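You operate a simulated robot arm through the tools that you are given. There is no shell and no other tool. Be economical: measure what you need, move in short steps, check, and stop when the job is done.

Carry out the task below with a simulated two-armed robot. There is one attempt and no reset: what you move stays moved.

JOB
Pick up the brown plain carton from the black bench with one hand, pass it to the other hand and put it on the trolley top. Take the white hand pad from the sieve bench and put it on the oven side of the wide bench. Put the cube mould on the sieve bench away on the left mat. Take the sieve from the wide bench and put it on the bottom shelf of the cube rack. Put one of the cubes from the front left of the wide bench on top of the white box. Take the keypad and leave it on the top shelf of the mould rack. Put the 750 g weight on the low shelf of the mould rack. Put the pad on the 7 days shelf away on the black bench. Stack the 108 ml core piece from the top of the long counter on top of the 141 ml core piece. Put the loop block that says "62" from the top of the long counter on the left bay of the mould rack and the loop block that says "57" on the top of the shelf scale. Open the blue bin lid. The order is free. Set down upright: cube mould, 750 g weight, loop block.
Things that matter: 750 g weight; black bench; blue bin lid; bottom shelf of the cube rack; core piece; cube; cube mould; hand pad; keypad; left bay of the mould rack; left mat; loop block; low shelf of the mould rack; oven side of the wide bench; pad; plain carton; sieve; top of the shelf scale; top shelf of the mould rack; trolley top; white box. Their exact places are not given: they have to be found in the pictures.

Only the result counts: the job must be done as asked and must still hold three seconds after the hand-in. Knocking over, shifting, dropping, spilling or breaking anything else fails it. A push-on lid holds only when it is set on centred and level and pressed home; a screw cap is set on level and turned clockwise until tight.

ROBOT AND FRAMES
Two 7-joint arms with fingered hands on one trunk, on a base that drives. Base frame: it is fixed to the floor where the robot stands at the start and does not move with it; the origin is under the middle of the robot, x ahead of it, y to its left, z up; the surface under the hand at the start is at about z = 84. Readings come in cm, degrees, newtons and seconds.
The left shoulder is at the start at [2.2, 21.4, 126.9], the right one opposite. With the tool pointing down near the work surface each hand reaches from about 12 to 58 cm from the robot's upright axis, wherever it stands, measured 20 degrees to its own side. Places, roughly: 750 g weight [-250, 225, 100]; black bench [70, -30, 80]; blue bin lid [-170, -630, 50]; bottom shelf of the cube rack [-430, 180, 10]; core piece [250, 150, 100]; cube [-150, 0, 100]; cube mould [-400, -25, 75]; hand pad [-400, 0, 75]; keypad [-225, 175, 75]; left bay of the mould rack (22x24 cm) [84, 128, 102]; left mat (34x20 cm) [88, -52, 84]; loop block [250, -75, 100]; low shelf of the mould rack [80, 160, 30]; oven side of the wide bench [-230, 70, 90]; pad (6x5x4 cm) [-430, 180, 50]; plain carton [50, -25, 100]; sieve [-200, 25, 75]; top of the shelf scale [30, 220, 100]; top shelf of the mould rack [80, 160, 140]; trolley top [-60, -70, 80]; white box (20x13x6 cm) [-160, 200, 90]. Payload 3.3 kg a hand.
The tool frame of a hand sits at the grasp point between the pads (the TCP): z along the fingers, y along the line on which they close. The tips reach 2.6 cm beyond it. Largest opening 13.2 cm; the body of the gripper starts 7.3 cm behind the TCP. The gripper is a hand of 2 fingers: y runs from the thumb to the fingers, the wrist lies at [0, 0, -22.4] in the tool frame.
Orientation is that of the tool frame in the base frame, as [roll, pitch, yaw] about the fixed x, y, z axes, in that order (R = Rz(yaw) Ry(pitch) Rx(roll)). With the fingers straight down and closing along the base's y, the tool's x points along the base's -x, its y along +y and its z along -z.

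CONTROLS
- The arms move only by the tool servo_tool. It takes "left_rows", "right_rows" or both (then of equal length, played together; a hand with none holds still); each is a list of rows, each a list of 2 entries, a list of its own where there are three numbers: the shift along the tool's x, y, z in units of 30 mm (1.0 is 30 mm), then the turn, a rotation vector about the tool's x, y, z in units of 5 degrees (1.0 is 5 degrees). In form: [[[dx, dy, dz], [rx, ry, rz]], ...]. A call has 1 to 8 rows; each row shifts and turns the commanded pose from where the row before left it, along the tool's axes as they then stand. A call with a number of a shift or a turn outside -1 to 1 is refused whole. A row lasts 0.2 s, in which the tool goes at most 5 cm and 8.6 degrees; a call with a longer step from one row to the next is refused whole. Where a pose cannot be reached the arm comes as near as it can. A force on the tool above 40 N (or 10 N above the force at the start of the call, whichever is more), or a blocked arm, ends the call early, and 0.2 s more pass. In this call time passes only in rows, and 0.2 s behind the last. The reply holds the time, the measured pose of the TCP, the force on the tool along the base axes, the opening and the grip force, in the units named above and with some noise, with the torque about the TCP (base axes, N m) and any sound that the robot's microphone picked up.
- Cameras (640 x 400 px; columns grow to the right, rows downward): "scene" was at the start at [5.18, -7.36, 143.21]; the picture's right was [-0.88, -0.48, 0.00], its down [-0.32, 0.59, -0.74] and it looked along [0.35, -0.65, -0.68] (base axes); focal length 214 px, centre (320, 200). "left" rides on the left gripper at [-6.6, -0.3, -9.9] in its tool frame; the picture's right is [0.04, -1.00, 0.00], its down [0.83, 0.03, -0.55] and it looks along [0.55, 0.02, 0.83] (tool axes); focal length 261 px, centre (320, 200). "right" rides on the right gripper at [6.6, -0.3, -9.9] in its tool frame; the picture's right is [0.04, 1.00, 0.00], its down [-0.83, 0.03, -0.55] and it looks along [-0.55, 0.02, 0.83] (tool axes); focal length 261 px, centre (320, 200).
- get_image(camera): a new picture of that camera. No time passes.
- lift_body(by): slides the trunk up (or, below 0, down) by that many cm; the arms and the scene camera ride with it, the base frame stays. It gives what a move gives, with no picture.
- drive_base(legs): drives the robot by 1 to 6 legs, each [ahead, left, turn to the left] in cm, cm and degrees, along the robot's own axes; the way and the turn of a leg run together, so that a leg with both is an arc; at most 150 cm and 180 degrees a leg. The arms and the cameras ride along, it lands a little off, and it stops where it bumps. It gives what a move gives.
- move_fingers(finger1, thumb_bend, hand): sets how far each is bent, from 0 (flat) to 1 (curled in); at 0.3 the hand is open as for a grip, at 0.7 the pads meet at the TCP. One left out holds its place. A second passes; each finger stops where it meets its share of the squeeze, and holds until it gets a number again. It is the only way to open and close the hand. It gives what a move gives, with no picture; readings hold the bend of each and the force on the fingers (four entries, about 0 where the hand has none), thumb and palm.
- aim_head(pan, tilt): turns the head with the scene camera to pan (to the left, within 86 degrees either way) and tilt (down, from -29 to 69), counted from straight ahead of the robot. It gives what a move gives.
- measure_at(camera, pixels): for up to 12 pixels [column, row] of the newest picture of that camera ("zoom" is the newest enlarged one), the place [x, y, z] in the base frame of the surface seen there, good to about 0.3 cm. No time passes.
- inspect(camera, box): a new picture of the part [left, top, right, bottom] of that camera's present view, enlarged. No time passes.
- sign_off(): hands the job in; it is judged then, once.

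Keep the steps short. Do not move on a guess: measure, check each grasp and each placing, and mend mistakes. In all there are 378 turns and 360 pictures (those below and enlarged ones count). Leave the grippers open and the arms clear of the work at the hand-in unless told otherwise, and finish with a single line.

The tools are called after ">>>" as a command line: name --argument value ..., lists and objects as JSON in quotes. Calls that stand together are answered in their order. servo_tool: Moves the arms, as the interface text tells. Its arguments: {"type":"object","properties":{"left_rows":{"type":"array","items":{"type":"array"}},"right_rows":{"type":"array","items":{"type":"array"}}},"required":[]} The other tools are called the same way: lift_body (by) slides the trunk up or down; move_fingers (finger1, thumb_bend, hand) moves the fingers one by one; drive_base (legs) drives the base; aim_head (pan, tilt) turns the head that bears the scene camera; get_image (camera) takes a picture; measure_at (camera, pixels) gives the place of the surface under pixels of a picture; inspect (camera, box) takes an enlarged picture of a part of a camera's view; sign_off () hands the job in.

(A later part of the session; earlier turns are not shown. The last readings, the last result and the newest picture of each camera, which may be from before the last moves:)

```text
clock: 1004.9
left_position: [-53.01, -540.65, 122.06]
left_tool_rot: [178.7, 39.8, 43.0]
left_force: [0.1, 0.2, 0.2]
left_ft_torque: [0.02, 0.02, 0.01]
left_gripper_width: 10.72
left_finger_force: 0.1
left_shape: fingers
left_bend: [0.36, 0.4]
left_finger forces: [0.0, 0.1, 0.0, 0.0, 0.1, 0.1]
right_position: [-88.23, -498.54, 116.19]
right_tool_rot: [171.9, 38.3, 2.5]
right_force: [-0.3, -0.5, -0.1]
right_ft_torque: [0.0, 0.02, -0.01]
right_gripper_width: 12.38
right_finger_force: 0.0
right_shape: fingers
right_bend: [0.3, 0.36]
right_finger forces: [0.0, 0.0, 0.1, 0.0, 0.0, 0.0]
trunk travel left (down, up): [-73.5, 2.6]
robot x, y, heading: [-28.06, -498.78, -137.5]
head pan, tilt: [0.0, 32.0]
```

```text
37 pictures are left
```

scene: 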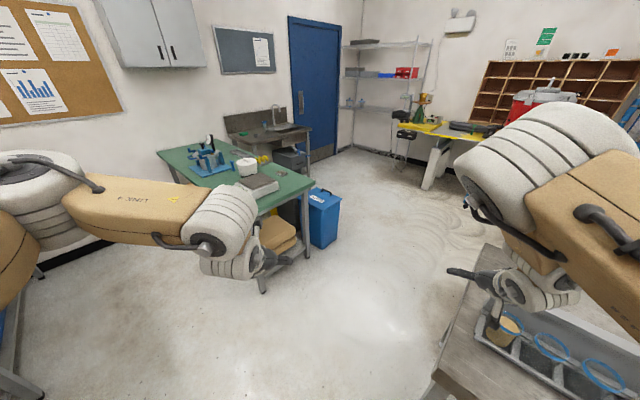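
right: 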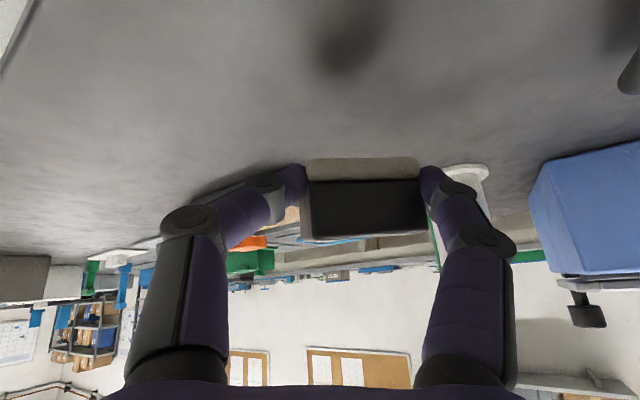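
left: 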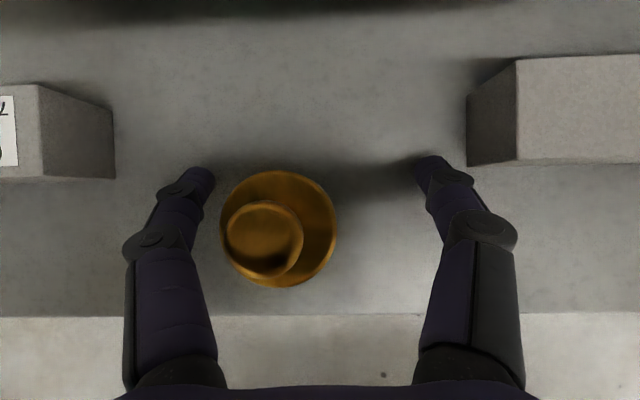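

>>> inspect --camera "scene" --box '[285, 165, 365, 255]'

>>> measure_at --camera "zoom" --pixels '[[320, 160], [230, 120], [290, 105], [410, 150], [350, 190], [320, 250], [280, 190], [410, 300], [330, 340], [230, 165]]'

```text
4.44 times, centred on (325, 210) of scene
```

zoom: 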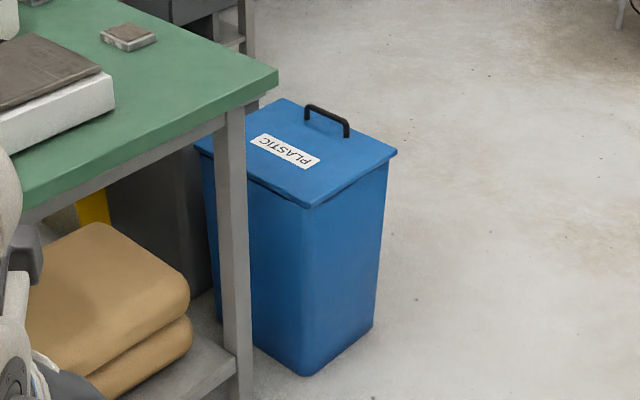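

```text
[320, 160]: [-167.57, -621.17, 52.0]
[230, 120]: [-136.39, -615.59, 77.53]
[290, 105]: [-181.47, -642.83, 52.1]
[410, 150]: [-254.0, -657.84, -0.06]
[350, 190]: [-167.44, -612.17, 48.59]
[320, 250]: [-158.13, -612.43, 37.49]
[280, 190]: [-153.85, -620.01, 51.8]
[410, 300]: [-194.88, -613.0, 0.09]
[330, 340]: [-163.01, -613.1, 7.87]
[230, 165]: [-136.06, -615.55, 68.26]
```

>>> measure_at --camera "zoom" --pixels '[[308, 107], [328, 116], [346, 127], [308, 118], [346, 137], [390, 158], [308, 203], [200, 148], [275, 102], [360, 140]]'

```text
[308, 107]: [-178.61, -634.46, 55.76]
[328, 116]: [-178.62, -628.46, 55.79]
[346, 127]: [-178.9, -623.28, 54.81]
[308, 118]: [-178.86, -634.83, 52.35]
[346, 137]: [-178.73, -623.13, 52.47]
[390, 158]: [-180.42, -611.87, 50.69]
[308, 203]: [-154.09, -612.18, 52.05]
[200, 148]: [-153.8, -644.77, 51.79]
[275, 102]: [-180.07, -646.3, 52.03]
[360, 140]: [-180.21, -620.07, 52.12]
```

The bin (lid x −154…−180.5, y −612…−646, z 52) has its handle on the −x side, so the hinge is at the table side. Drive round to its −x side, facing +x.

>>> drive_base --legs '[[0, 0, -42.6], [0, 46, 0], [130, 0, 0], [56, 0, 0]]'

>>> drive_base --legs '[[0, 0, 180], [0, -97, 0]]'

>>> servo_tool --left_rows '[[[0, 0, 0], [0, 1, 0]], [[0, 0, 0], [0, 1, 0]], [[0, 0, 0], [0, 1, 0]], [[0, 0, 0], [0, 1, 0]], [[0, 0, 0], [0, 1, 0]], [[0, 0, 0], [0, 1, 0]], [[0, 0, 0], [0, 1, 0]], [[0, 0, 0], [0, 1, 0]]]'

>>> aim_head --pan 5 --tilt 55

>>> get_image --camera "scene"

```text
clock: 1018.6
left_position: [-261.73, -560.83, 122.14]
left_tool_rot: [178.7, 39.9, 0.8]
left_force: [-0.8, 0.8, -0.2]
left_ft_torque: [-0.03, 0.0, -0.01]
left_gripper_width: 10.71
left_finger_force: 0.0
left_shape: fingers
left_bend: [0.36, 0.4]
left_finger forces: [0.0, 0.0, 0.0, 0.1, 0.0, 0.0]
right_position: [-259.46, -505.96, 116.05]
right_tool_rot: [171.8, 38.3, -39.4]
right_force: [0.4, 0.8, -1.3]
right_ft_torque: [-0.02, -0.01, 0.0]
right_gripper_width: 12.35
right_finger_force: 0.1
right_shape: fingers
right_bend: [0.3, 0.36]
right_finger forces: [0.1, 0.1, 0.0, 0.0, 0.0, 0.0]
trunk travel left (down, up): [-73.5, 2.6]
robot x, y, heading: [-214.72, -546.22, -179.4]
head pan, tilt: [0.0, 32.0]
```

```text
clock: 1030.8
left_position: [-168.94, -627.81, 122.19]
left_tool_rot: [178.7, 39.9, 179.2]
left_force: [0.0, 0.8, -0.5]
left_ft_torque: [0.02, 0.01, -0.01]
left_gripper_width: 10.72
left_finger_force: 0.1
left_shape: fingers
left_bend: [0.36, 0.4]
left_finger forces: [0.1, 0.0, 0.0, 0.0, 0.0, 0.0]
right_position: [-172.85, -682.58, 116.25]
right_tool_rot: [171.8, 38.3, 138.7]
right_force: [-0.3, -0.7, 1.3]
right_ft_torque: [-0.01, 0.02, 0.0]
right_gripper_width: 12.35
right_finger_force: 0.0
right_shape: fingers
right_bend: [0.3, 0.36]
right_finger forces: [0.0, 0.0, 0.0, 0.1, 0.0, 0.0]
trunk travel left (down, up): [-73.5, 2.6]
robot x, y, heading: [-216.22, -640.56, -1.2]
head pan, tilt: [0.0, 32.0]
```

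```text
clock: 1032.6
left_position: [-168.85, -627.92, 122.08]
left_tool_rot: [179.1, -0.2, -180.0]
left_force: [0.0, 0.0, -0.6]
left_ft_torque: [0.02, -0.01, 0.0]
left_gripper_width: 10.72
left_finger_force: 0.0
left_shape: fingers
left_bend: [0.36, 0.4]
left_finger forces: [0.0, 0.0, 0.0, 0.0, 0.0, 0.0]
right_position: [-172.89, -682.51, 116.05]
right_tool_rot: [171.7, 38.2, 138.7]
right_force: [0.7, 0.6, 0.7]
right_ft_torque: [0.0, 0.0, 0.02]
right_gripper_width: 12.34
right_finger_force: 0.1
right_shape: fingers
right_bend: [0.3, 0.36]
right_finger forces: [0.1, 0.0, 0.1, 0.1, 0.1, 0.1]
trunk travel left (down, up): [-73.5, 2.6]
robot x, y, heading: [-216.47, -640.67, -0.9]
head pan, tilt: [0.0, 32.0]
```

```text
clock: 1033.5
left_position: [-168.92, -627.89, 122.18]
left_tool_rot: [179.0, -0.1, -179.9]
left_force: [-0.2, 0.2, -0.3]
left_ft_torque: [0.03, 0.01, -0.02]
left_gripper_width: 10.71
left_finger_force: 0.0
left_shape: fingers
left_bend: [0.36, 0.4]
left_finger forces: [0.0, 0.1, 0.0, 0.0, 0.1, 0.1]
right_position: [-172.84, -682.51, 116.17]
right_tool_rot: [171.8, 38.3, 138.7]
right_force: [0.5, -0.1, 0.5]
right_ft_torque: [-0.02, 0.0, -0.01]
right_gripper_width: 12.36
right_finger_force: 0.1
right_shape: fingers
right_bend: [0.3, 0.36]
right_finger forces: [0.0, 0.0, 0.0, 0.0, 0.1, 0.1]
trunk travel left (down, up): [-73.5, 2.6]
robot x, y, heading: [-215.99, -641.01, -1.0]
head pan, tilt: [5.0, 55.0]
```

```text
35 pictures are left
```

scene: 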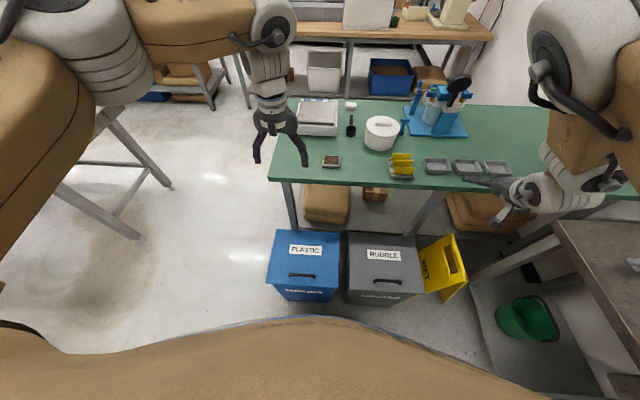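

>>> servo_tool --left_rows '[[[0.55, -0.05, 0], [0, 0, 0]], [[0.55, -0.05, 0], [0, 0, 0]], [[0.55, -0.05, 0], [0, 0, 0]], [[0.55, -0.05, 0], [0, 0, 0]], [[0.55, -0.05, 0], [0, 0, 0]], [[0.5, 0, 0], [0, 0, 0]], [[0, 0, 0], [0, 0, 0]], [[0, 0, 0], [0, 0, 0]]]' --right_rows '[[[0.3, 0, -0.9], [0, 0, 0]], [[0.3, 0, -0.9], [0, 0, 0]], [[0.3, 0, -0.9], [0, 0, 0]], [[0.3, 0, -0.9], [0, 0, 0]], [[0.3, 0, -0.9], [0, 0, 0]], [[0.3, 0, -0.9], [0, 0, 0]], [[0.3, 0, -0.9], [0, 0, 0]], [[0.3, 0, -0.9], [0, 0, 0]]]'

>>> move_fingers --hand "left" --finger1 0.18 --thumb_bend 0.18

>>> lift_body --by -40

>>> get_image --camera "left"

>>> get_image --camera "scene"

```text
clock: 1035.3
left_position: [-178.63, -628.52, 122.21]
left_tool_rot: [179.0, -0.1, -180.0]
left_force: [1.1, -0.3, -0.3]
left_ft_torque: [-0.02, -0.01, -0.01]
left_gripper_width: 10.73
left_finger_force: 0.1
left_shape: fingers
left_bend: [0.36, 0.4]
left_finger forces: [0.0, 0.0, 0.0, 0.0, 0.0, 0.1]
right_position: [-180.57, -680.38, 124.98]
right_tool_rot: [169.7, 36.8, 135.5]
right_force: [-1.1, -0.6, 0.0]
right_ft_torque: [0.0, 0.03, 0.03]
right_gripper_width: 12.35
right_finger_force: 0.0
right_shape: fingers
right_bend: [0.3, 0.36]
right_finger forces: [0.1, 0.1, 0.0, 0.0, 0.0, 0.1]
right hand out of reach, approached as far as the arm can: row 2, 3, 4, 5, 6, 7, 8
trunk travel left (down, up): [-73.5, 2.6]
robot x, y, heading: [-216.13, -641.02, -1.4]
head pan, tilt: [5.0, 55.0]
```

```text
clock: 1036.3
left_position: [-178.62, -628.64, 121.95]
left_tool_rot: [179.0, -0.2, -179.9]
left_force: [-0.2, -0.3, -0.5]
left_ft_torque: [-0.02, -0.01, -0.02]
left_gripper_width: 15.77
left_finger_force: 0.1
left_shape: fingers
left_bend: [0.18, 0.18]
left_finger forces: [0.0, 0.0, 0.0, 0.1, 0.0, 0.0]
right_position: [-180.26, -680.24, 125.1]
right_tool_rot: [169.4, 37.0, 135.6]
right_force: [0.2, 0.6, 1.2]
right_ft_torque: [-0.02, 0.01, -0.01]
right_gripper_width: 12.35
right_finger_force: 0.0
right_shape: fingers
right_bend: [0.3, 0.36]
right_finger forces: [0.1, 0.0, 0.1, 0.1, 0.0, 0.0]
trunk travel left (down, up): [-73.5, 2.6]
robot x, y, heading: [-216.21, -640.8, -1.0]
head pan, tilt: [5.0, 55.0]
```

```text
clock: 1040.1
left_position: [-178.67, -628.55, 82.1]
left_tool_rot: [179.1, -0.2, -180.0]
left_force: [0.2, 0.8, 0.8]
left_ft_torque: [0.0, 0.0, -0.04]
left_gripper_width: 15.81
left_finger_force: 0.1
left_shape: fingers
left_bend: [0.18, 0.18]
left_finger forces: [0.0, 0.1, 0.0, 0.0, 0.0, 0.0]
right_position: [-180.1, -680.11, 82.5]
right_tool_rot: [173.1, 34.0, 137.8]
right_force: [-0.1, -0.2, -0.1]
right_ft_torque: [0.0, 0.0, -0.03]
right_gripper_width: 12.33
right_finger_force: 0.1
right_shape: fingers
right_bend: [0.3, 0.36]
right_finger forces: [0.0, 0.0, 0.1, 0.0, 0.0, 0.1]
trunk travel left (down, up): [-33.5, 42.6]
robot x, y, heading: [-216.54, -640.38, -1.1]
head pan, tilt: [5.0, 55.0]
```

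```text
34 pictures are left
```

left: 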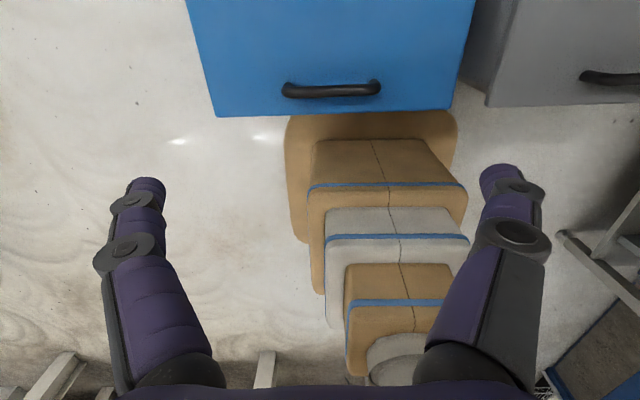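

```text
33 pictures are left
```

scene: 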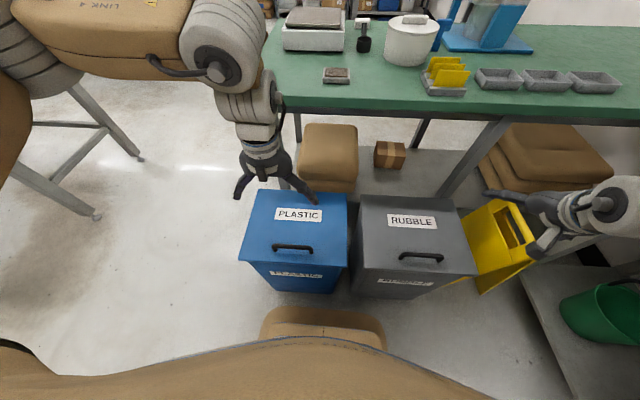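

Handle lies directly below. Shift −1 cm in y and lower the left arm (not the trunk) onto the handle.

>>> servo_tool --left_rows '[[[0, -0.35, 0.9], [0, 0, 0]], [[0, 0, 1], [0, 0, 0]], [[0, 0, 1], [0, 0, 0]], [[0, 0, 1], [0, 0, 0]], [[0, 0, 1], [0, 0, 0]], [[0, 0, 1], [0, 0, 0]], [[0, 0, 0.8], [0, 0, 0]], [[0, 0, 0], [0, 0, 0]]]'

>>> get_image --camera "left"

```text
clock: 1041.9
left_position: [-178.89, -629.36, 62.01]
left_tool_rot: [179.0, -0.1, 179.9]
left_force: [-0.1, -0.1, 0.4]
left_ft_torque: [0.02, 0.0, -0.01]
left_gripper_width: 15.78
left_finger_force: 0.1
left_shape: fingers
left_bend: [0.18, 0.18]
left_finger forces: [0.0, 0.0, 0.1, 0.0, 0.0, 0.0]
right_position: [-180.03, -680.21, 82.62]
right_tool_rot: [173.1, 33.9, 137.8]
right_force: [-0.1, 0.5, 0.0]
right_ft_torque: [-0.02, 0.02, 0.0]
right_gripper_width: 12.34
right_finger_force: 0.0
right_shape: fingers
right_bend: [0.3, 0.36]
right_finger forces: [0.0, 0.0, 0.1, 0.0, 0.0, 0.0]
trunk travel left (down, up): [-33.5, 42.6]
robot x, y, heading: [-216.36, -640.57, -1.1]
head pan, tilt: [5.0, 55.0]
```

```text
32 pictures are left
```

left: 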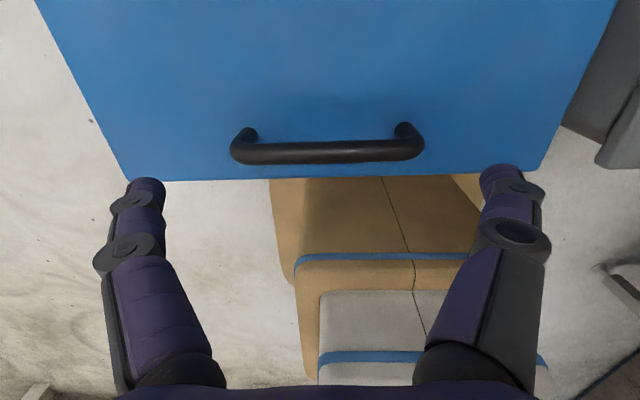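

>>> servo_tool --left_rows '[[[0, -0.1, 0.8], [0, 0, 0]], [[0, 0, 0.8], [0, 0, 0]], [[0, 0, 0.6], [0, 0, 0]], [[0, 0, 0], [0, 0, 0]]]'

>>> move_fingers --hand "left" --finger1 0.7 --thumb_bend 0.7

>>> get_image --camera "left"

```text
clock: 1042.9
left_position: [-178.8, -629.43, 55.33]
left_tool_rot: [178.9, -0.1, 180.0]
left_force: [-0.1, 0.1, 0.4]
left_ft_torque: [0.0, 0.02, -0.02]
left_gripper_width: 15.8
left_finger_force: 0.1
left_shape: fingers
left_bend: [0.18, 0.18]
left_finger forces: [0.1, 0.0, 0.0, 0.0, 0.1, 0.0]
right_position: [-180.15, -680.3, 82.55]
right_tool_rot: [173.0, 33.7, 137.8]
right_force: [1.0, -0.4, -0.8]
right_ft_torque: [0.02, 0.02, 0.03]
right_gripper_width: 12.35
right_finger_force: 0.0
right_shape: fingers
right_bend: [0.3, 0.36]
right_finger forces: [0.1, 0.0, 0.0, 0.1, 0.0, 0.0]
trunk travel left (down, up): [-33.5, 42.6]
robot x, y, heading: [-215.92, -640.66, -1.1]
head pan, tilt: [5.0, 55.0]
```

```text
clock: 1043.9
left_position: [-178.58, -629.86, 55.45]
left_tool_rot: [179.2, 0.0, -179.9]
left_force: [10.5, -19.0, -1.6]
left_ft_torque: [0.17, -0.02, 0.66]
left_gripper_width: 12.89
left_finger_force: 26.1
left_shape: fingers
left_bend: [0.34, 0.55]
left_finger forces: [17.4, 0.0, 0.1, 0.0, 34.6, 0.1]
right_position: [-180.04, -680.41, 82.44]
right_tool_rot: [173.2, 33.8, 137.8]
right_force: [0.1, 0.5, -0.4]
right_ft_torque: [-0.01, -0.02, 0.01]
right_gripper_width: 12.34
right_finger_force: 0.1
right_shape: fingers
right_bend: [0.3, 0.36]
right_finger forces: [0.0, 0.0, 0.1, 0.1, 0.0, 0.0]
trunk travel left (down, up): [-33.5, 42.6]
robot x, y, heading: [-216.32, -640.66, -1.0]
head pan, tilt: [5.0, 55.0]
```

```text
31 pictures are left
```

left: 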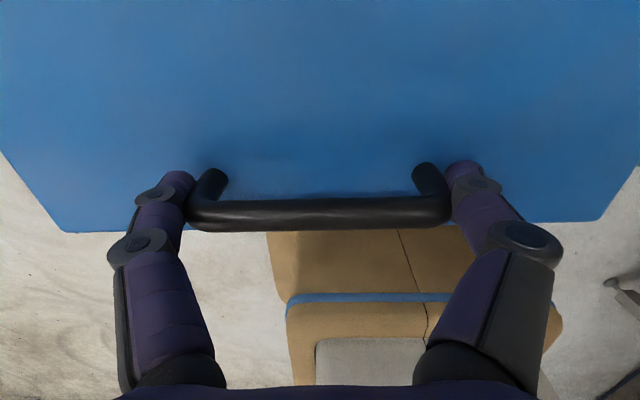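

Both handle posts are gripped. Lift along the hinge arc (first 40°).

>>> servo_tool --left_rows '[[[-0.13, 0, -0.71], [0, 0, 0]], [[-0.13, 0, -0.71], [0, 0, 0]], [[-0.26, 0, -0.67], [0, 0, 0]], [[-0.26, 0, -0.67], [0, 0, 0]], [[-0.37, 0, -0.62], [0, 0, 0]], [[-0.37, 0, -0.62], [0, 0, 0]], [[-0.47, 0, -0.55], [0, 0, 0]], [[-0.47, 0, -0.55], [0, 0, 0]]]'

>>> get_image --camera "scene"

```text
clock: 1045.1
left_position: [-174.93, -629.83, 65.0]
left_tool_rot: [179.3, 0.6, -179.6]
left_force: [21.5, -10.3, -15.6]
left_ft_torque: [0.0, -0.21, 0.16]
left_gripper_width: 12.39
left_finger_force: 25.7
left_shape: fingers
left_bend: [0.34, 0.57]
left_finger forces: [20.6, 0.0, 0.0, 0.0, 30.7, 0.1]
right_position: [-180.09, -680.34, 82.45]
right_tool_rot: [172.8, 33.5, 137.3]
right_force: [0.5, 0.5, 0.2]
right_ft_torque: [0.0, -0.02, -0.04]
right_gripper_width: 12.37
right_finger_force: 0.1
right_shape: fingers
right_bend: [0.3, 0.36]
right_finger forces: [0.0, 0.0, 0.0, 0.0, 0.0, 0.0]
trunk travel left (down, up): [-33.5, 42.6]
robot x, y, heading: [-216.42, -640.59, -1.3]
head pan, tilt: [5.0, 55.0]
stopped in row 5 (left hand): the force on the tool passed its limit at 41 N (the readings are from after the stop); the commanded pose is now the measured one
```

```text
30 pictures are left
```

scene: 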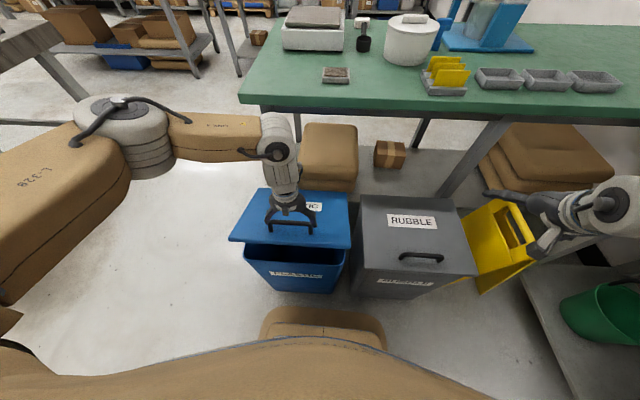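

The lid is opening (~26°). Continue along the arc with a bit more forward motion.

>>> servo_tool --left_rows '[[[-0.5, 0, -0.5], [0, 0, 0]], [[-0.5, 0, -0.55], [0, 0, 0]], [[-0.5, 0, -0.5], [0, 0, 0]], [[-0.55, 0, -0.45], [0, 0, 0]], [[-0.6, 0, -0.4], [0, 0, 0]], [[-0.62, 0, -0.35], [0, 0, 0]]]'

>>> get_image --camera "scene"

```text
clock: 1046.5
left_position: [-165.46, -630.0, 73.12]
left_tool_rot: [179.1, 0.3, -179.8]
left_force: [0.2, 0.2, 0.1]
left_ft_torque: [0.04, 0.0, -0.02]
left_gripper_width: 5.75
left_finger_force: 0.1
left_shape: fingers
left_bend: [0.52, 0.69]
left_finger forces: [0.1, 0.0, 0.0, 0.0, 0.0, 0.0]
right_position: [-180.08, -680.34, 82.53]
right_tool_rot: [172.8, 33.5, 137.4]
right_force: [0.0, 0.1, 0.3]
right_ft_torque: [0.03, -0.02, -0.02]
right_gripper_width: 12.35
right_finger_force: 0.1
right_shape: fingers
right_bend: [0.3, 0.36]
right_finger forces: [0.0, 0.1, 0.0, 0.0, 0.0, 0.0]
trunk travel left (down, up): [-33.5, 42.6]
robot x, y, heading: [-216.21, -640.69, -1.3]
head pan, tilt: [5.0, 55.0]
```

```text
29 pictures are left
```

scene: 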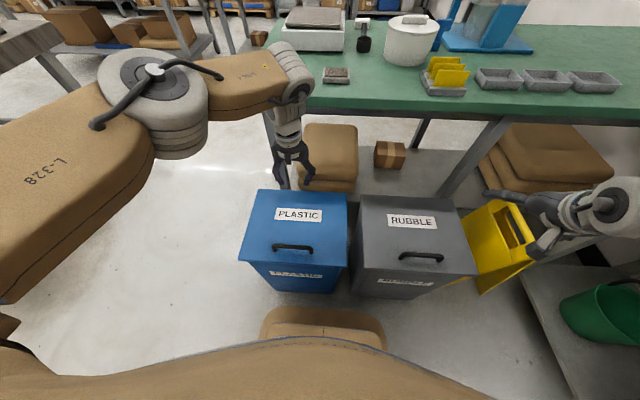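

The side grip slipped and the lid fell shut. Better: pinch the bar itself (pivot axis) with fingers across it. Reposition north of the bin, facing −y, so the natural closing direction is across the bar.

>>> lift_body --by 22

>>> drive_base --legs '[[-10, 0, 0], [0, 62, 0], [0, 0, -89], [0, 24, 0]]'

>>> move_fingers --hand "left" --finger1 0.5 --thumb_bend 0.5

>>> aim_head --pan 20 --tilt 55

>>> get_image --camera "scene"

```text
clock: 1048.8
left_position: [-165.57, -629.78, 95.18]
left_tool_rot: [179.0, 0.2, -179.8]
left_force: [-0.2, 0.6, 0.2]
left_ft_torque: [0.01, -0.02, -0.04]
left_gripper_width: 5.75
left_finger_force: 0.1
left_shape: fingers
left_bend: [0.52, 0.69]
left_finger forces: [0.1, 0.1, 0.0, 0.0, 0.0, 0.0]
right_position: [-180.23, -680.94, 104.54]
right_tool_rot: [170.0, 32.7, 133.1]
right_force: [-0.4, 0.5, -0.4]
right_ft_torque: [0.02, 0.0, -0.02]
right_gripper_width: 12.34
right_finger_force: 0.0
right_shape: fingers
right_bend: [0.3, 0.36]
right_finger forces: [0.0, 0.0, 0.1, 0.0, 0.1, 0.1]
trunk travel left (down, up): [-55.5, 20.6]
robot x, y, heading: [-216.55, -640.51, -1.0]
head pan, tilt: [5.0, 55.0]
```

```text
clock: 1058.2
left_position: [-189.25, -629.23, 95.25]
left_tool_rot: [179.1, 0.3, 91.5]
left_force: [0.6, 0.3, -0.4]
left_ft_torque: [0.0, 0.01, 0.02]
left_gripper_width: 5.74
left_finger_force: 0.0
left_shape: fingers
left_bend: [0.52, 0.69]
left_finger forces: [0.1, 0.1, 0.0, 0.0, 0.1, 0.0]
right_position: [-240.58, -615.18, 103.98]
right_tool_rot: [170.5, 31.9, 44.7]
right_force: [0.1, -0.6, -0.1]
right_ft_torque: [0.02, 0.01, -0.02]
right_gripper_width: 12.35
right_finger_force: 0.0
right_shape: fingers
right_bend: [0.3, 0.36]
right_finger forces: [0.0, 0.1, 0.0, 0.0, 0.0, 0.0]
trunk travel left (down, up): [-55.5, 20.6]
robot x, y, heading: [-200.88, -578.66, -89.9]
head pan, tilt: [5.0, 55.0]
```

```text
clock: 1059.2
left_position: [-189.31, -629.2, 95.17]
left_tool_rot: [179.0, 0.3, 91.3]
left_force: [0.8, -0.7, 1.0]
left_ft_torque: [0.01, 0.0, 0.01]
left_gripper_width: 6.56
left_finger_force: 0.1
left_shape: fingers
left_bend: [0.5, 0.5]
left_finger forces: [0.1, 0.0, 0.0, 0.0, 0.0, 0.0]
right_position: [-240.74, -615.08, 103.96]
right_tool_rot: [170.3, 31.6, 44.3]
right_force: [0.2, -0.4, 0.5]
right_ft_torque: [0.02, -0.02, 0.0]
right_gripper_width: 12.34
right_finger_force: 0.1
right_shape: fingers
right_bend: [0.3, 0.36]
right_finger forces: [0.0, 0.0, 0.0, 0.1, 0.0, 0.1]
trunk travel left (down, up): [-55.5, 20.6]
robot x, y, heading: [-201.09, -578.69, -89.7]
head pan, tilt: [5.0, 55.0]
```

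```text
clock: 1060.0
left_position: [-189.27, -629.16, 95.2]
left_tool_rot: [179.1, 0.3, 91.4]
left_force: [0.0, -0.3, 0.0]
left_ft_torque: [-0.03, -0.02, -0.07]
left_gripper_width: 6.59
left_finger_force: 0.0
left_shape: fingers
left_bend: [0.5, 0.5]
left_finger forces: [0.0, 0.0, 0.1, 0.1, 0.0, 0.1]
right_position: [-240.65, -615.17, 104.0]
right_tool_rot: [170.4, 31.7, 44.2]
right_force: [1.1, 0.0, -0.7]
right_ft_torque: [-0.01, 0.01, -0.01]
right_gripper_width: 12.34
right_finger_force: 0.1
right_shape: fingers
right_bend: [0.3, 0.36]
right_finger forces: [0.1, 0.0, 0.1, 0.0, 0.0, 0.0]
trunk travel left (down, up): [-55.5, 20.6]
robot x, y, heading: [-200.79, -579.0, -90.0]
head pan, tilt: [20.0, 55.0]
```

```text
28 pictures are left
```

scene: 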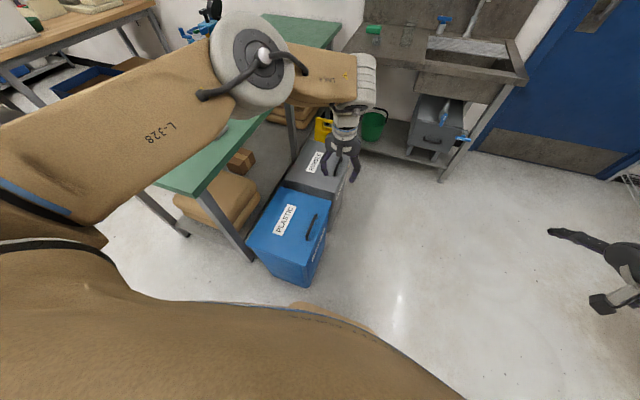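

Align over the bar (drive left 10.6 cm) and lower.

>>> drive_base --legs '[[0, 10.6, 0]]'

>>> lift_body --by -32

>>> get_image --camera "left"

```text
clock: 1061.1
left_position: [-178.45, -629.25, 95.19]
left_tool_rot: [179.3, 0.3, 91.3]
left_force: [0.4, 0.4, 1.0]
left_ft_torque: [-0.03, 0.01, -0.01]
left_gripper_width: 6.59
left_finger_force: 0.2
left_shape: fingers
left_bend: [0.5, 0.5]
left_finger forces: [0.0, 0.0, 0.0, 0.0, 0.0, 0.0]
right_position: [-229.99, -614.99, 104.05]
right_tool_rot: [170.6, 31.8, 44.3]
right_force: [-0.3, 0.0, 0.6]
right_ft_torque: [0.02, 0.05, 0.0]
right_gripper_width: 12.38
right_finger_force: 0.1
right_shape: fingers
right_bend: [0.3, 0.36]
right_finger forces: [0.0, 0.0, 0.1, 0.1, 0.0, 0.1]
trunk travel left (down, up): [-55.5, 20.6]
robot x, y, heading: [-190.64, -578.65, -89.9]
head pan, tilt: [20.0, 55.0]
```

```text
clock: 1064.3
left_position: [-178.53, -629.32, 63.43]
left_tool_rot: [179.1, 0.3, 91.2]
left_force: [0.4, 0.4, 0.4]
left_ft_torque: [-0.02, -0.02, -0.01]
left_gripper_width: 6.58
left_finger_force: 0.0
left_shape: fingers
left_bend: [0.5, 0.5]
left_finger forces: [0.0, 0.0, 0.0, 0.1, 0.1, 0.0]
right_position: [-229.96, -614.94, 69.82]
right_tool_rot: [173.5, 28.9, 45.6]
right_force: [0.0, -0.3, 0.3]
right_ft_torque: [-0.01, -0.03, 0.01]
right_gripper_width: 12.35
right_finger_force: 0.0
right_shape: fingers
right_bend: [0.3, 0.36]
right_finger forces: [0.0, 0.0, 0.0, 0.0, 0.0, 0.1]
trunk travel left (down, up): [-23.5, 52.6]
robot x, y, heading: [-190.45, -579.11, -89.9]
head pan, tilt: [20.0, 55.0]
```

```text
27 pictures are left
```

left: 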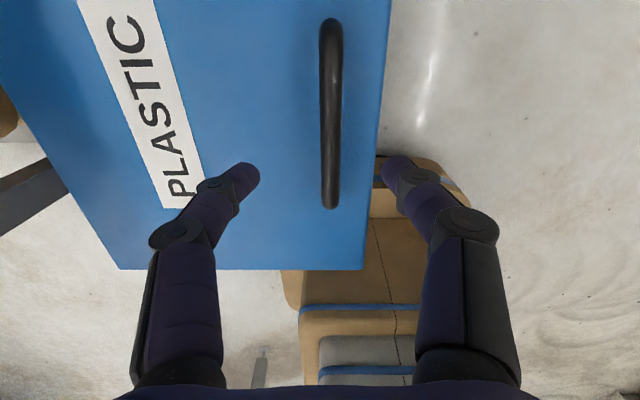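

>>> lift_body --by -8.2

>>> move_fingers --hand "left" --finger1 0.9 --thumb_bend 0.9

>>> get_image --camera "left"

```text
clock: 1065.5
left_position: [-178.68, -629.17, 55.39]
left_tool_rot: [179.2, 0.7, 91.3]
left_force: [0.9, 2.4, 27.3]
left_ft_torque: [0.13, 1.22, -0.11]
left_gripper_width: 6.64
left_finger_force: 13.6
left_shape: fingers
left_bend: [0.5, 0.49]
left_finger forces: [0.1, 0.1, 0.1, 0.0, 26.9, 0.1]
right_position: [-229.91, -614.45, 59.3]
right_tool_rot: [176.7, 26.0, 47.2]
right_force: [-0.6, -0.2, 0.4]
right_ft_torque: [-0.06, 0.01, 0.0]
right_gripper_width: 12.39
right_finger_force: 0.0
right_shape: fingers
right_bend: [0.3, 0.36]
right_finger forces: [0.1, 0.0, 0.1, 0.0, 0.1, 0.1]
trunk travel left (down, up): [-15.3, 60.8]
robot x, y, heading: [-190.48, -578.92, -90.0]
head pan, tilt: [20.0, 55.0]
```

```text
clock: 1066.5
left_position: [-178.6, -629.15, 55.03]
left_tool_rot: [179.1, 0.2, 91.4]
left_force: [-3.9, 2.9, -1.3]
left_ft_torque: [0.0, -0.03, -0.04]
left_gripper_width: 0.0
left_finger_force: 1.6
left_shape: fingers
left_bend: [0.82, 0.77]
left_finger forces: [0.1, 0.0, 0.0, 0.0, 3.1, 0.0]
right_position: [-230.09, -614.48, 59.25]
right_tool_rot: [177.0, 25.9, 47.3]
right_force: [-0.9, -0.5, 0.4]
right_ft_torque: [0.02, 0.0, -0.01]
right_gripper_width: 12.36
right_finger_force: 0.0
right_shape: fingers
right_bend: [0.3, 0.36]
right_finger forces: [0.0, 0.0, 0.0, 0.0, 0.0, 0.0]
trunk travel left (down, up): [-15.3, 60.8]
robot x, y, heading: [-190.44, -578.75, -89.9]
head pan, tilt: [20.0, 55.0]
```

```text
26 pictures are left
```

left: 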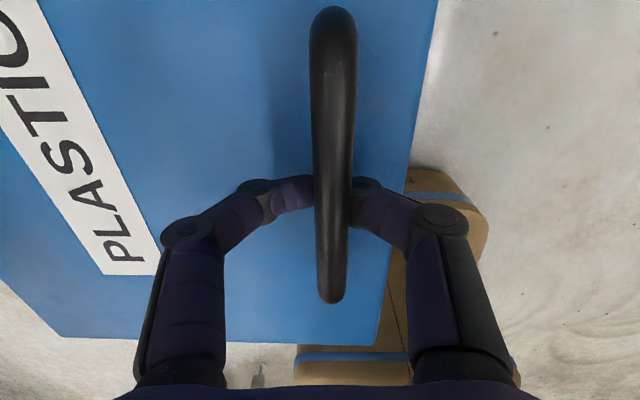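

The fingers have closed under the bar – a positive hook. Lift along the arc with a progressive lean.

>>> servo_tool --left_rows '[[[0, 0.1, -0.72], [0.4, 0, 0]], [[0, 0.14, -0.7], [0.4, 0, 0]], [[0, 0.19, -0.7], [0.4, 0, 0]], [[0, 0.21, -0.69], [0.4, 0, 0]], [[0, 0.26, -0.67], [0.4, 0, 0]], [[0, 0.27, -0.66], [0.4, 0, 0]], [[0, 0.32, -0.65], [0.4, 0, 0]], [[0, 0.36, -0.64], [0.4, 0, 0]]]'

>>> get_image --camera "scene"

```text
clock: 1068.3
left_position: [-171.33, -628.97, 70.35]
left_tool_rot: [-164.8, 0.1, 91.5]
left_force: [6.2, -0.4, -10.2]
left_ft_torque: [-0.05, 0.09, -0.01]
left_gripper_width: 0.01
left_finger_force: 0.0
left_shape: fingers
left_bend: [0.82, 0.78]
left_finger forces: [0.1, 0.1, 0.1, 0.0, 0.0, 0.1]
right_position: [-229.98, -614.56, 59.18]
right_tool_rot: [176.9, 25.7, 47.4]
right_force: [-0.4, 0.0, 0.0]
right_ft_torque: [-0.03, 0.0, 0.01]
right_gripper_width: 12.36
right_finger_force: 0.1
right_shape: fingers
right_bend: [0.3, 0.36]
right_finger forces: [0.0, 0.1, 0.1, 0.0, 0.0, 0.1]
trunk travel left (down, up): [-15.3, 60.8]
robot x, y, heading: [-190.36, -578.51, -89.8]
head pan, tilt: [20.0, 55.0]
```

```text
25 pictures are left
```

scene: 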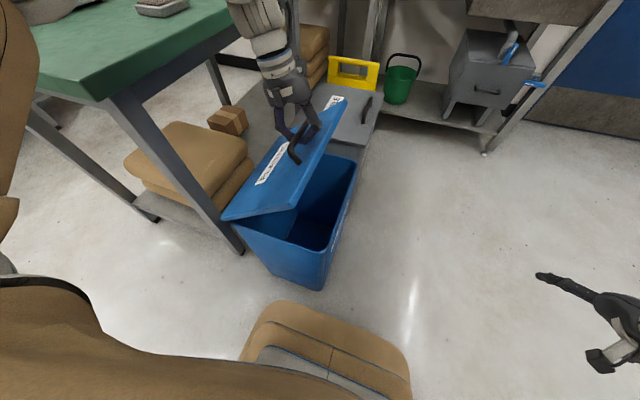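

Lid at ~37° and firmly hooked. Continue to ~80°.

>>> servo_tool --left_rows '[[[0, 0.38, -0.61], [0.5, 0, 0]], [[0, 0.42, -0.6], [0.5, 0, 0]], [[0, 0.44, -0.56], [0.5, 0, 0]], [[0, 0.45, -0.54], [0.5, 0, 0]], [[0, 0.48, -0.53], [0.5, 0, 0]], [[0, 0.5, -0.52], [0.5, 0, 0]], [[0, 0.52, -0.49], [0.5, 0, 0]], [[0, 0.55, -0.46], [0.5, 0, 0]]]'

>>> get_image --camera "scene"

```text
clock: 1070.1
left_position: [-156.03, -628.88, 77.38]
left_tool_rot: [-144.9, 0.0, 91.3]
left_force: [0.6, -3.2, -32.6]
left_ft_torque: [-0.05, 0.43, -0.04]
left_gripper_width: 0.01
left_finger_force: 17.7
left_shape: fingers
left_bend: [0.8, 0.81]
left_finger forces: [34.7, 0.1, 0.0, 0.0, 0.0, 0.0]
right_position: [-229.96, -614.61, 59.15]
right_tool_rot: [177.2, 25.9, 47.3]
right_force: [-0.6, -0.9, 0.3]
right_ft_torque: [0.03, -0.03, -0.01]
right_gripper_width: 12.38
right_finger_force: 0.1
right_shape: fingers
right_bend: [0.3, 0.36]
right_finger forces: [0.0, 0.1, 0.1, 0.1, 0.1, 0.0]
trunk travel left (down, up): [-15.3, 60.8]
robot x, y, heading: [-190.28, -578.62, -90.1]
head pan, tilt: [20.0, 55.0]
```

```text
24 pictures are left
```

scene: 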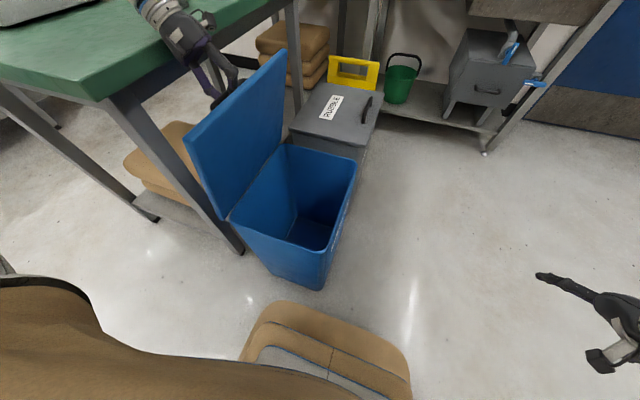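

Near vertical. Push on beyond 100°.

>>> servo_tool --left_rows '[[[0, 0.65, -0.28], [0, 0, 0]], [[0, 0.62, -0.36], [0, 0, 0]], [[0, 0.65, -0.32], [0, 0, 0]], [[0, 0.67, -0.26], [0, 0, 0]], [[0, 0.69, -0.2], [0, 0, 0]], [[0, 0, 0], [0, 0, 0]]]'

>>> get_image --camera "scene"

```text
clock: 1070.5
left_position: [-155.47, -628.84, 77.2]
left_tool_rot: [-144.6, 0.1, 90.5]
left_force: [-8.6, -8.2, -17.0]
left_ft_torque: [-0.12, -0.34, -0.03]
left_gripper_width: 0.0
left_finger_force: 18.4
left_shape: fingers
left_bend: [0.8, 0.81]
left_finger forces: [28.1, 0.0, 0.0, 0.1, 0.0, 8.5]
right_position: [-230.05, -614.64, 59.28]
right_tool_rot: [176.9, 25.8, 47.3]
right_force: [0.3, -0.3, -0.5]
right_ft_torque: [-0.01, 0.01, -0.02]
right_gripper_width: 12.36
right_finger_force: 0.0
right_shape: fingers
right_bend: [0.3, 0.36]
right_finger forces: [0.1, 0.0, 0.0, 0.0, 0.0, 0.0]
trunk travel left (down, up): [-15.3, 60.8]
robot x, y, heading: [-190.58, -578.81, -89.9]
head pan, tilt: [20.0, 55.0]
stopped in row 1 (left hand): the force on the tool passed its limit at 59 N (the readings are from after the stop); the commanded pose is now the measured one
```

```text
23 pictures are left
```

scene: 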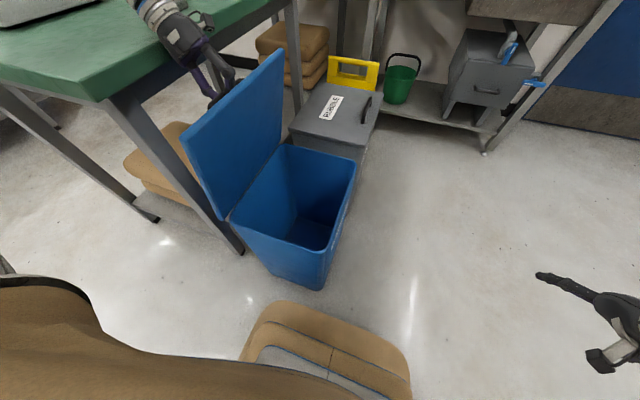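

>>> measure_at --camera "scene" --pixels '[[283, 55], [190, 145], [235, 205], [275, 150], [230, 150], [150, 20], [110, 95]]'

>>> inspect --camera "scene" --box '[110, 0, 300, 240]'

```text
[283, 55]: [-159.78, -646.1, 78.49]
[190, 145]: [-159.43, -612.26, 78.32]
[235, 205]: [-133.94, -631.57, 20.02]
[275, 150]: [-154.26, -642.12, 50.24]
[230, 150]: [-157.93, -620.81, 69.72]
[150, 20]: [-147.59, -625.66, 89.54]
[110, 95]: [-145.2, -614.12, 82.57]
```

```text
1.67 times, centred on (205, 120) of scene
```

zoom: 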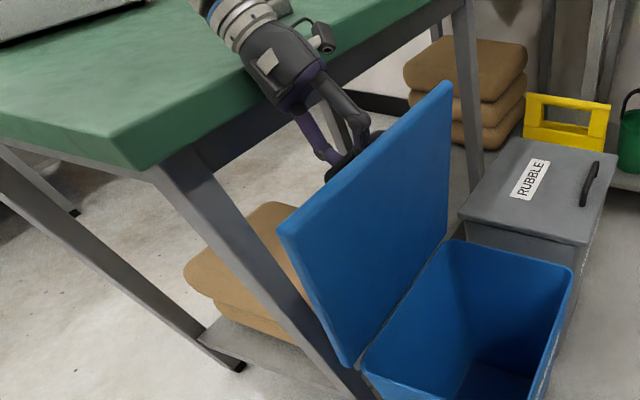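

Follow the arc more exactly (pure +x now).

>>> servo_tool --left_rows '[[[0, 0.27, -0.2], [0, 0, 0]], [[0, 0.27, -0.2], [0, 0, 0]], [[0, 0.27, -0.19], [0, 0, 0]], [[0, 0.27, -0.19], [0, 0, 0]], [[0, 0.28, -0.18], [0, 0, 0]], [[0, 0.28, -0.17], [0, 0, 0]], [[0, 0.28, -0.16], [0, 0, 0]], [[0, 0.28, -0.16], [0, 0, 0]]]'

>>> get_image --camera "scene"

>>> measure_at --camera "scene" --pixels '[[190, 145], [185, 140], [230, 150]]'

```text
clock: 1070.8
left_position: [-155.41, -628.73, 77.26]
left_tool_rot: [-144.5, -0.4, 89.9]
left_force: [-11.7, -7.0, -11.0]
left_ft_torque: [-0.25, -0.9, 0.06]
left_gripper_width: 0.0
left_finger_force: 19.9
left_shape: fingers
left_bend: [0.8, 0.81]
left_finger forces: [27.3, 0.0, 0.0, 0.0, 0.0, 12.0]
right_position: [-230.3, -614.47, 59.11]
right_tool_rot: [176.9, 25.8, 47.1]
right_force: [-0.1, 0.2, 0.3]
right_ft_torque: [0.02, 0.01, 0.03]
right_gripper_width: 12.36
right_finger_force: 0.0
right_shape: fingers
right_bend: [0.3, 0.36]
right_finger forces: [0.1, 0.0, 0.0, 0.1, 0.0, 0.1]
trunk travel left (down, up): [-15.3, 60.8]
robot x, y, heading: [-190.3, -578.89, -90.3]
head pan, tilt: [20.0, 55.0]
stopped in row 1 (left hand): the force on the tool passed its limit at 52 N (the readings are from after the stop); the commanded pose is now the measured one
```

```text
21 pictures are left
```

scene: 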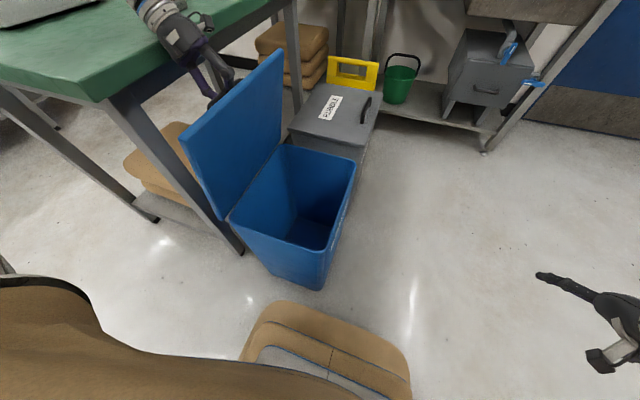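

```text
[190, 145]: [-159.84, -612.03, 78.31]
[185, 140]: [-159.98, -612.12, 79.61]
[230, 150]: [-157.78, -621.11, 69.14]
```

The palm is meeting the table edge. Take the lean out (hand vertical, palm above table height) while staying hooked, then pull the lid past vertical.

>>> servo_tool --left_rows '[[[0, 0, 0], [-0.9, 0, 0]], [[0, 0, 0], [-0.9, 0, 0]], [[0, 0, 0], [-0.9, 0, 0]], [[0, 0, 0], [-0.9, 0, 0]], [[0, 0, 0], [-0.9, 0, 0]], [[0, 0, 0], [-0.9, 0, 0]]]'

>>> servo_tool --left_rows '[[[0, 0.35, 0], [0, 0, 0]], [[0, 0.35, 0], [0, 0, 0]], [[0, 0.35, 0], [0, 0, 0]], [[0, 0.35, 0], [0, 0, 0]], [[0, 0.35, 0], [0, 0, 0]], [[0, 0.35, 0], [0, 0, 0]]]'

>>> get_image --camera "scene"

```text
clock: 1072.2
left_position: [-155.38, -628.76, 77.29]
left_tool_rot: [-171.3, -0.2, 90.0]
left_force: [-11.8, -8.1, -16.8]
left_ft_torque: [0.1, 3.28, 0.22]
left_gripper_width: 0.22
left_finger_force: 64.5
left_shape: fingers
left_bend: [0.74, 0.73]
left_finger forces: [42.9, 0.0, 0.0, 0.0, 85.0, 0.1]
right_position: [-230.06, -614.49, 59.2]
right_tool_rot: [176.9, 25.7, 47.1]
right_force: [0.2, -0.4, -0.6]
right_ft_torque: [0.01, 0.0, 0.05]
right_gripper_width: 12.35
right_finger_force: 0.1
right_shape: fingers
right_bend: [0.3, 0.36]
right_finger forces: [0.0, 0.0, 0.0, 0.0, 0.0, 0.1]
trunk travel left (down, up): [-15.3, 60.8]
robot x, y, heading: [-190.53, -578.85, -90.1]
head pan, tilt: [20.0, 55.0]
```

```text
clock: 1073.5
left_position: [-150.83, -628.65, 76.81]
left_tool_rot: [-170.9, 0.0, 89.5]
left_force: [-18.6, 4.7, 11.1]
left_ft_torque: [-0.38, -0.09, -0.04]
left_gripper_width: 0.68
left_finger_force: 54.5
left_shape: fingers
left_bend: [0.82, 0.6]
left_finger forces: [17.2, 0.0, 0.1, 0.0, 74.7, 16.0]
right_position: [-230.29, -614.4, 59.11]
right_tool_rot: [176.7, 25.8, 47.1]
right_force: [0.0, -0.3, -0.6]
right_ft_torque: [0.03, 0.0, 0.03]
right_gripper_width: 12.38
right_finger_force: 0.2
right_shape: fingers
right_bend: [0.3, 0.36]
right_finger forces: [0.0, 0.1, 0.1, 0.0, 0.1, 0.0]
trunk travel left (down, up): [-15.3, 60.8]
robot x, y, heading: [-190.68, -578.83, -90.1]
head pan, tilt: [20.0, 55.0]
stopped in row 6 (left hand): the force on the tool passed its limit at 45 N (the readings are from after the stop); the commanded pose is now the measured one
```

```text
20 pictures are left
```

scene: 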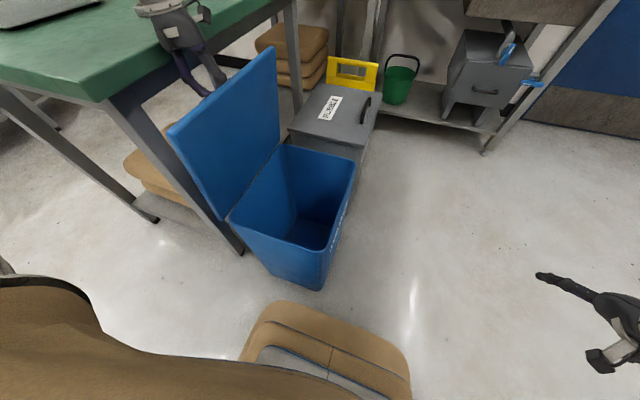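

>>> measure_at --camera "scene" --pixels '[[173, 138], [272, 55], [215, 150], [245, 180], [95, 98], [150, 62]]'

>>> servo_tool --left_rows '[[[0, 0.15, -0.05], [0, 0, 0]], [[0, 0.15, 0], [0, 0, 0]], [[0, 0.15, 0], [0, 0, 0]], [[0, 0.15, 0.03], [0, 0, 0]], [[0, 0.15, 0.05], [0, 0, 0]], [[0, 0.15, 0.05], [0, 0, 0]]]'

>>> inspect --camera "scene" --box '[80, 0, 300, 240]'

```text
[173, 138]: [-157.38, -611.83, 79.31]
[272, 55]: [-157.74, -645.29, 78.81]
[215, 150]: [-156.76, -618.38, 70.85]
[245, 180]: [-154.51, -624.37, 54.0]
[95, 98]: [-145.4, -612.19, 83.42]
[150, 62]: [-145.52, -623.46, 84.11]
```

```text
clock: 1073.9
left_position: [-150.96, -628.62, 76.9]
left_tool_rot: [-170.5, -0.1, 89.1]
left_force: [-19.3, 5.9, 4.8]
left_ft_torque: [-0.53, -0.49, 0.28]
left_gripper_width: 0.64
left_finger_force: 54.0
left_shape: fingers
left_bend: [0.82, 0.61]
left_finger forces: [18.1, 0.0, 0.0, 0.0, 72.1, 17.5]
right_position: [-230.46, -614.29, 59.14]
right_tool_rot: [176.8, 25.9, 46.9]
right_force: [-0.1, -0.2, -0.4]
right_ft_torque: [-0.01, 0.0, -0.01]
right_gripper_width: 12.35
right_finger_force: 0.1
right_shape: fingers
right_bend: [0.3, 0.36]
right_finger forces: [0.1, 0.1, 0.0, 0.0, 0.0, 0.1]
trunk travel left (down, up): [-15.3, 60.8]
robot x, y, heading: [-190.58, -578.86, -90.2]
head pan, tilt: [20.0, 55.0]
stopped in row 2 (left hand): the force on the tool passed its limit at 44 N (the readings are from after the stop); the commanded pose is now the measured one
```

```text
1.67 times, centred on (190, 120) of scene
```

zoom: 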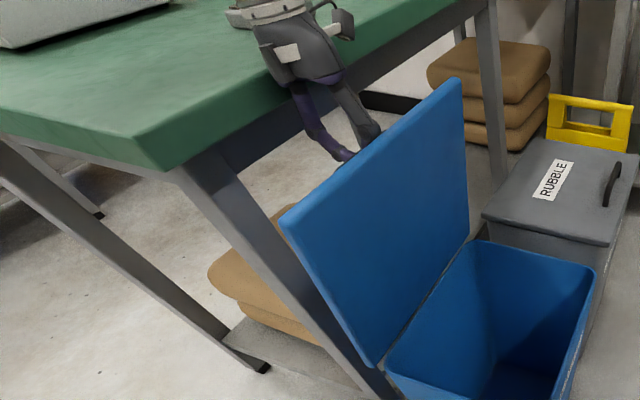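

The table top is at z 84, so the palm must ride higher. Open the table-side finger (the thumb between lid and bar still holds), raise 2.5 cm and pull on.

>>> move_fingers --hand "left" --finger1 0.58

>>> servo_tool --left_rows '[[[0, 0, -0.3], [0, 0, 0]], [[0, 0, -0.3], [0, 0, 0]], [[0, 0, -0.25], [0, 0, 0]], [[0, 0.25, 0], [0, 0, 0]], [[0, 0.3, 0], [0, 0, 0]], [[0, 0.3, 0], [0, 0, 0]], [[0, 0.3, 0], [0, 0, 0]]]'

>>> inspect --camera "scene" --box '[80, 0, 300, 240]'

```text
clock: 1074.9
left_position: [-150.9, -628.62, 76.94]
left_tool_rot: [-170.6, -0.1, 89.2]
left_force: [-25.9, 0.2, 17.1]
left_ft_torque: [-0.01, 0.84, -0.08]
left_gripper_width: 2.71
left_finger_force: 54.3
left_shape: fingers
left_bend: [0.57, 0.63]
left_finger forces: [0.0, 0.1, 0.0, 0.0, 94.4, 14.0]
right_position: [-230.39, -614.28, 59.08]
right_tool_rot: [176.7, 25.8, 46.9]
right_force: [-0.3, -0.8, -1.0]
right_ft_torque: [0.01, -0.03, -0.03]
right_gripper_width: 12.34
right_finger_force: 0.0
right_shape: fingers
right_bend: [0.3, 0.36]
right_finger forces: [0.0, 0.0, 0.0, 0.0, 0.1, 0.0]
trunk travel left (down, up): [-15.3, 60.8]
robot x, y, heading: [-190.34, -578.93, -89.9]
head pan, tilt: [20.0, 55.0]
```

```text
clock: 1075.8
left_position: [-150.76, -628.61, 77.18]
left_tool_rot: [-170.5, -0.4, 89.0]
left_force: [-13.2, -5.4, -12.8]
left_ft_torque: [-0.09, 1.14, 0.29]
left_gripper_width: 2.62
left_finger_force: 46.4
left_shape: fingers
left_bend: [0.57, 0.66]
left_finger forces: [0.4, 0.0, 0.0, 0.1, 85.6, 6.4]
left hand out of reach, approached as far as the arm can: row 2, 3
right_position: [-230.42, -614.52, 59.16]
right_tool_rot: [176.9, 25.8, 47.0]
right_force: [-0.3, 0.3, 0.0]
right_ft_torque: [0.0, 0.02, 0.01]
right_gripper_width: 12.32
right_finger_force: 0.1
right_shape: fingers
right_bend: [0.3, 0.36]
right_finger forces: [0.0, 0.0, 0.0, 0.0, 0.0, 0.1]
trunk travel left (down, up): [-15.3, 60.8]
robot x, y, heading: [-190.53, -578.92, -90.3]
head pan, tilt: [20.0, 55.0]
stopped in row 4 (left hand): the force on the tool passed its limit at 43 N (the readings are from after the stop); the commanded pose is now the measured one
```

```text
1.67 times, centred on (190, 120) of scene
```

zoom: 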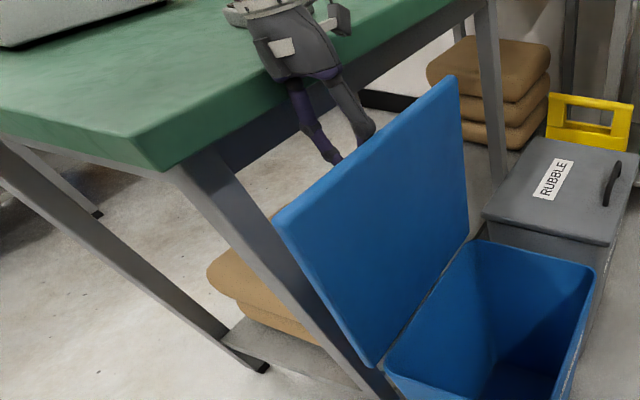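

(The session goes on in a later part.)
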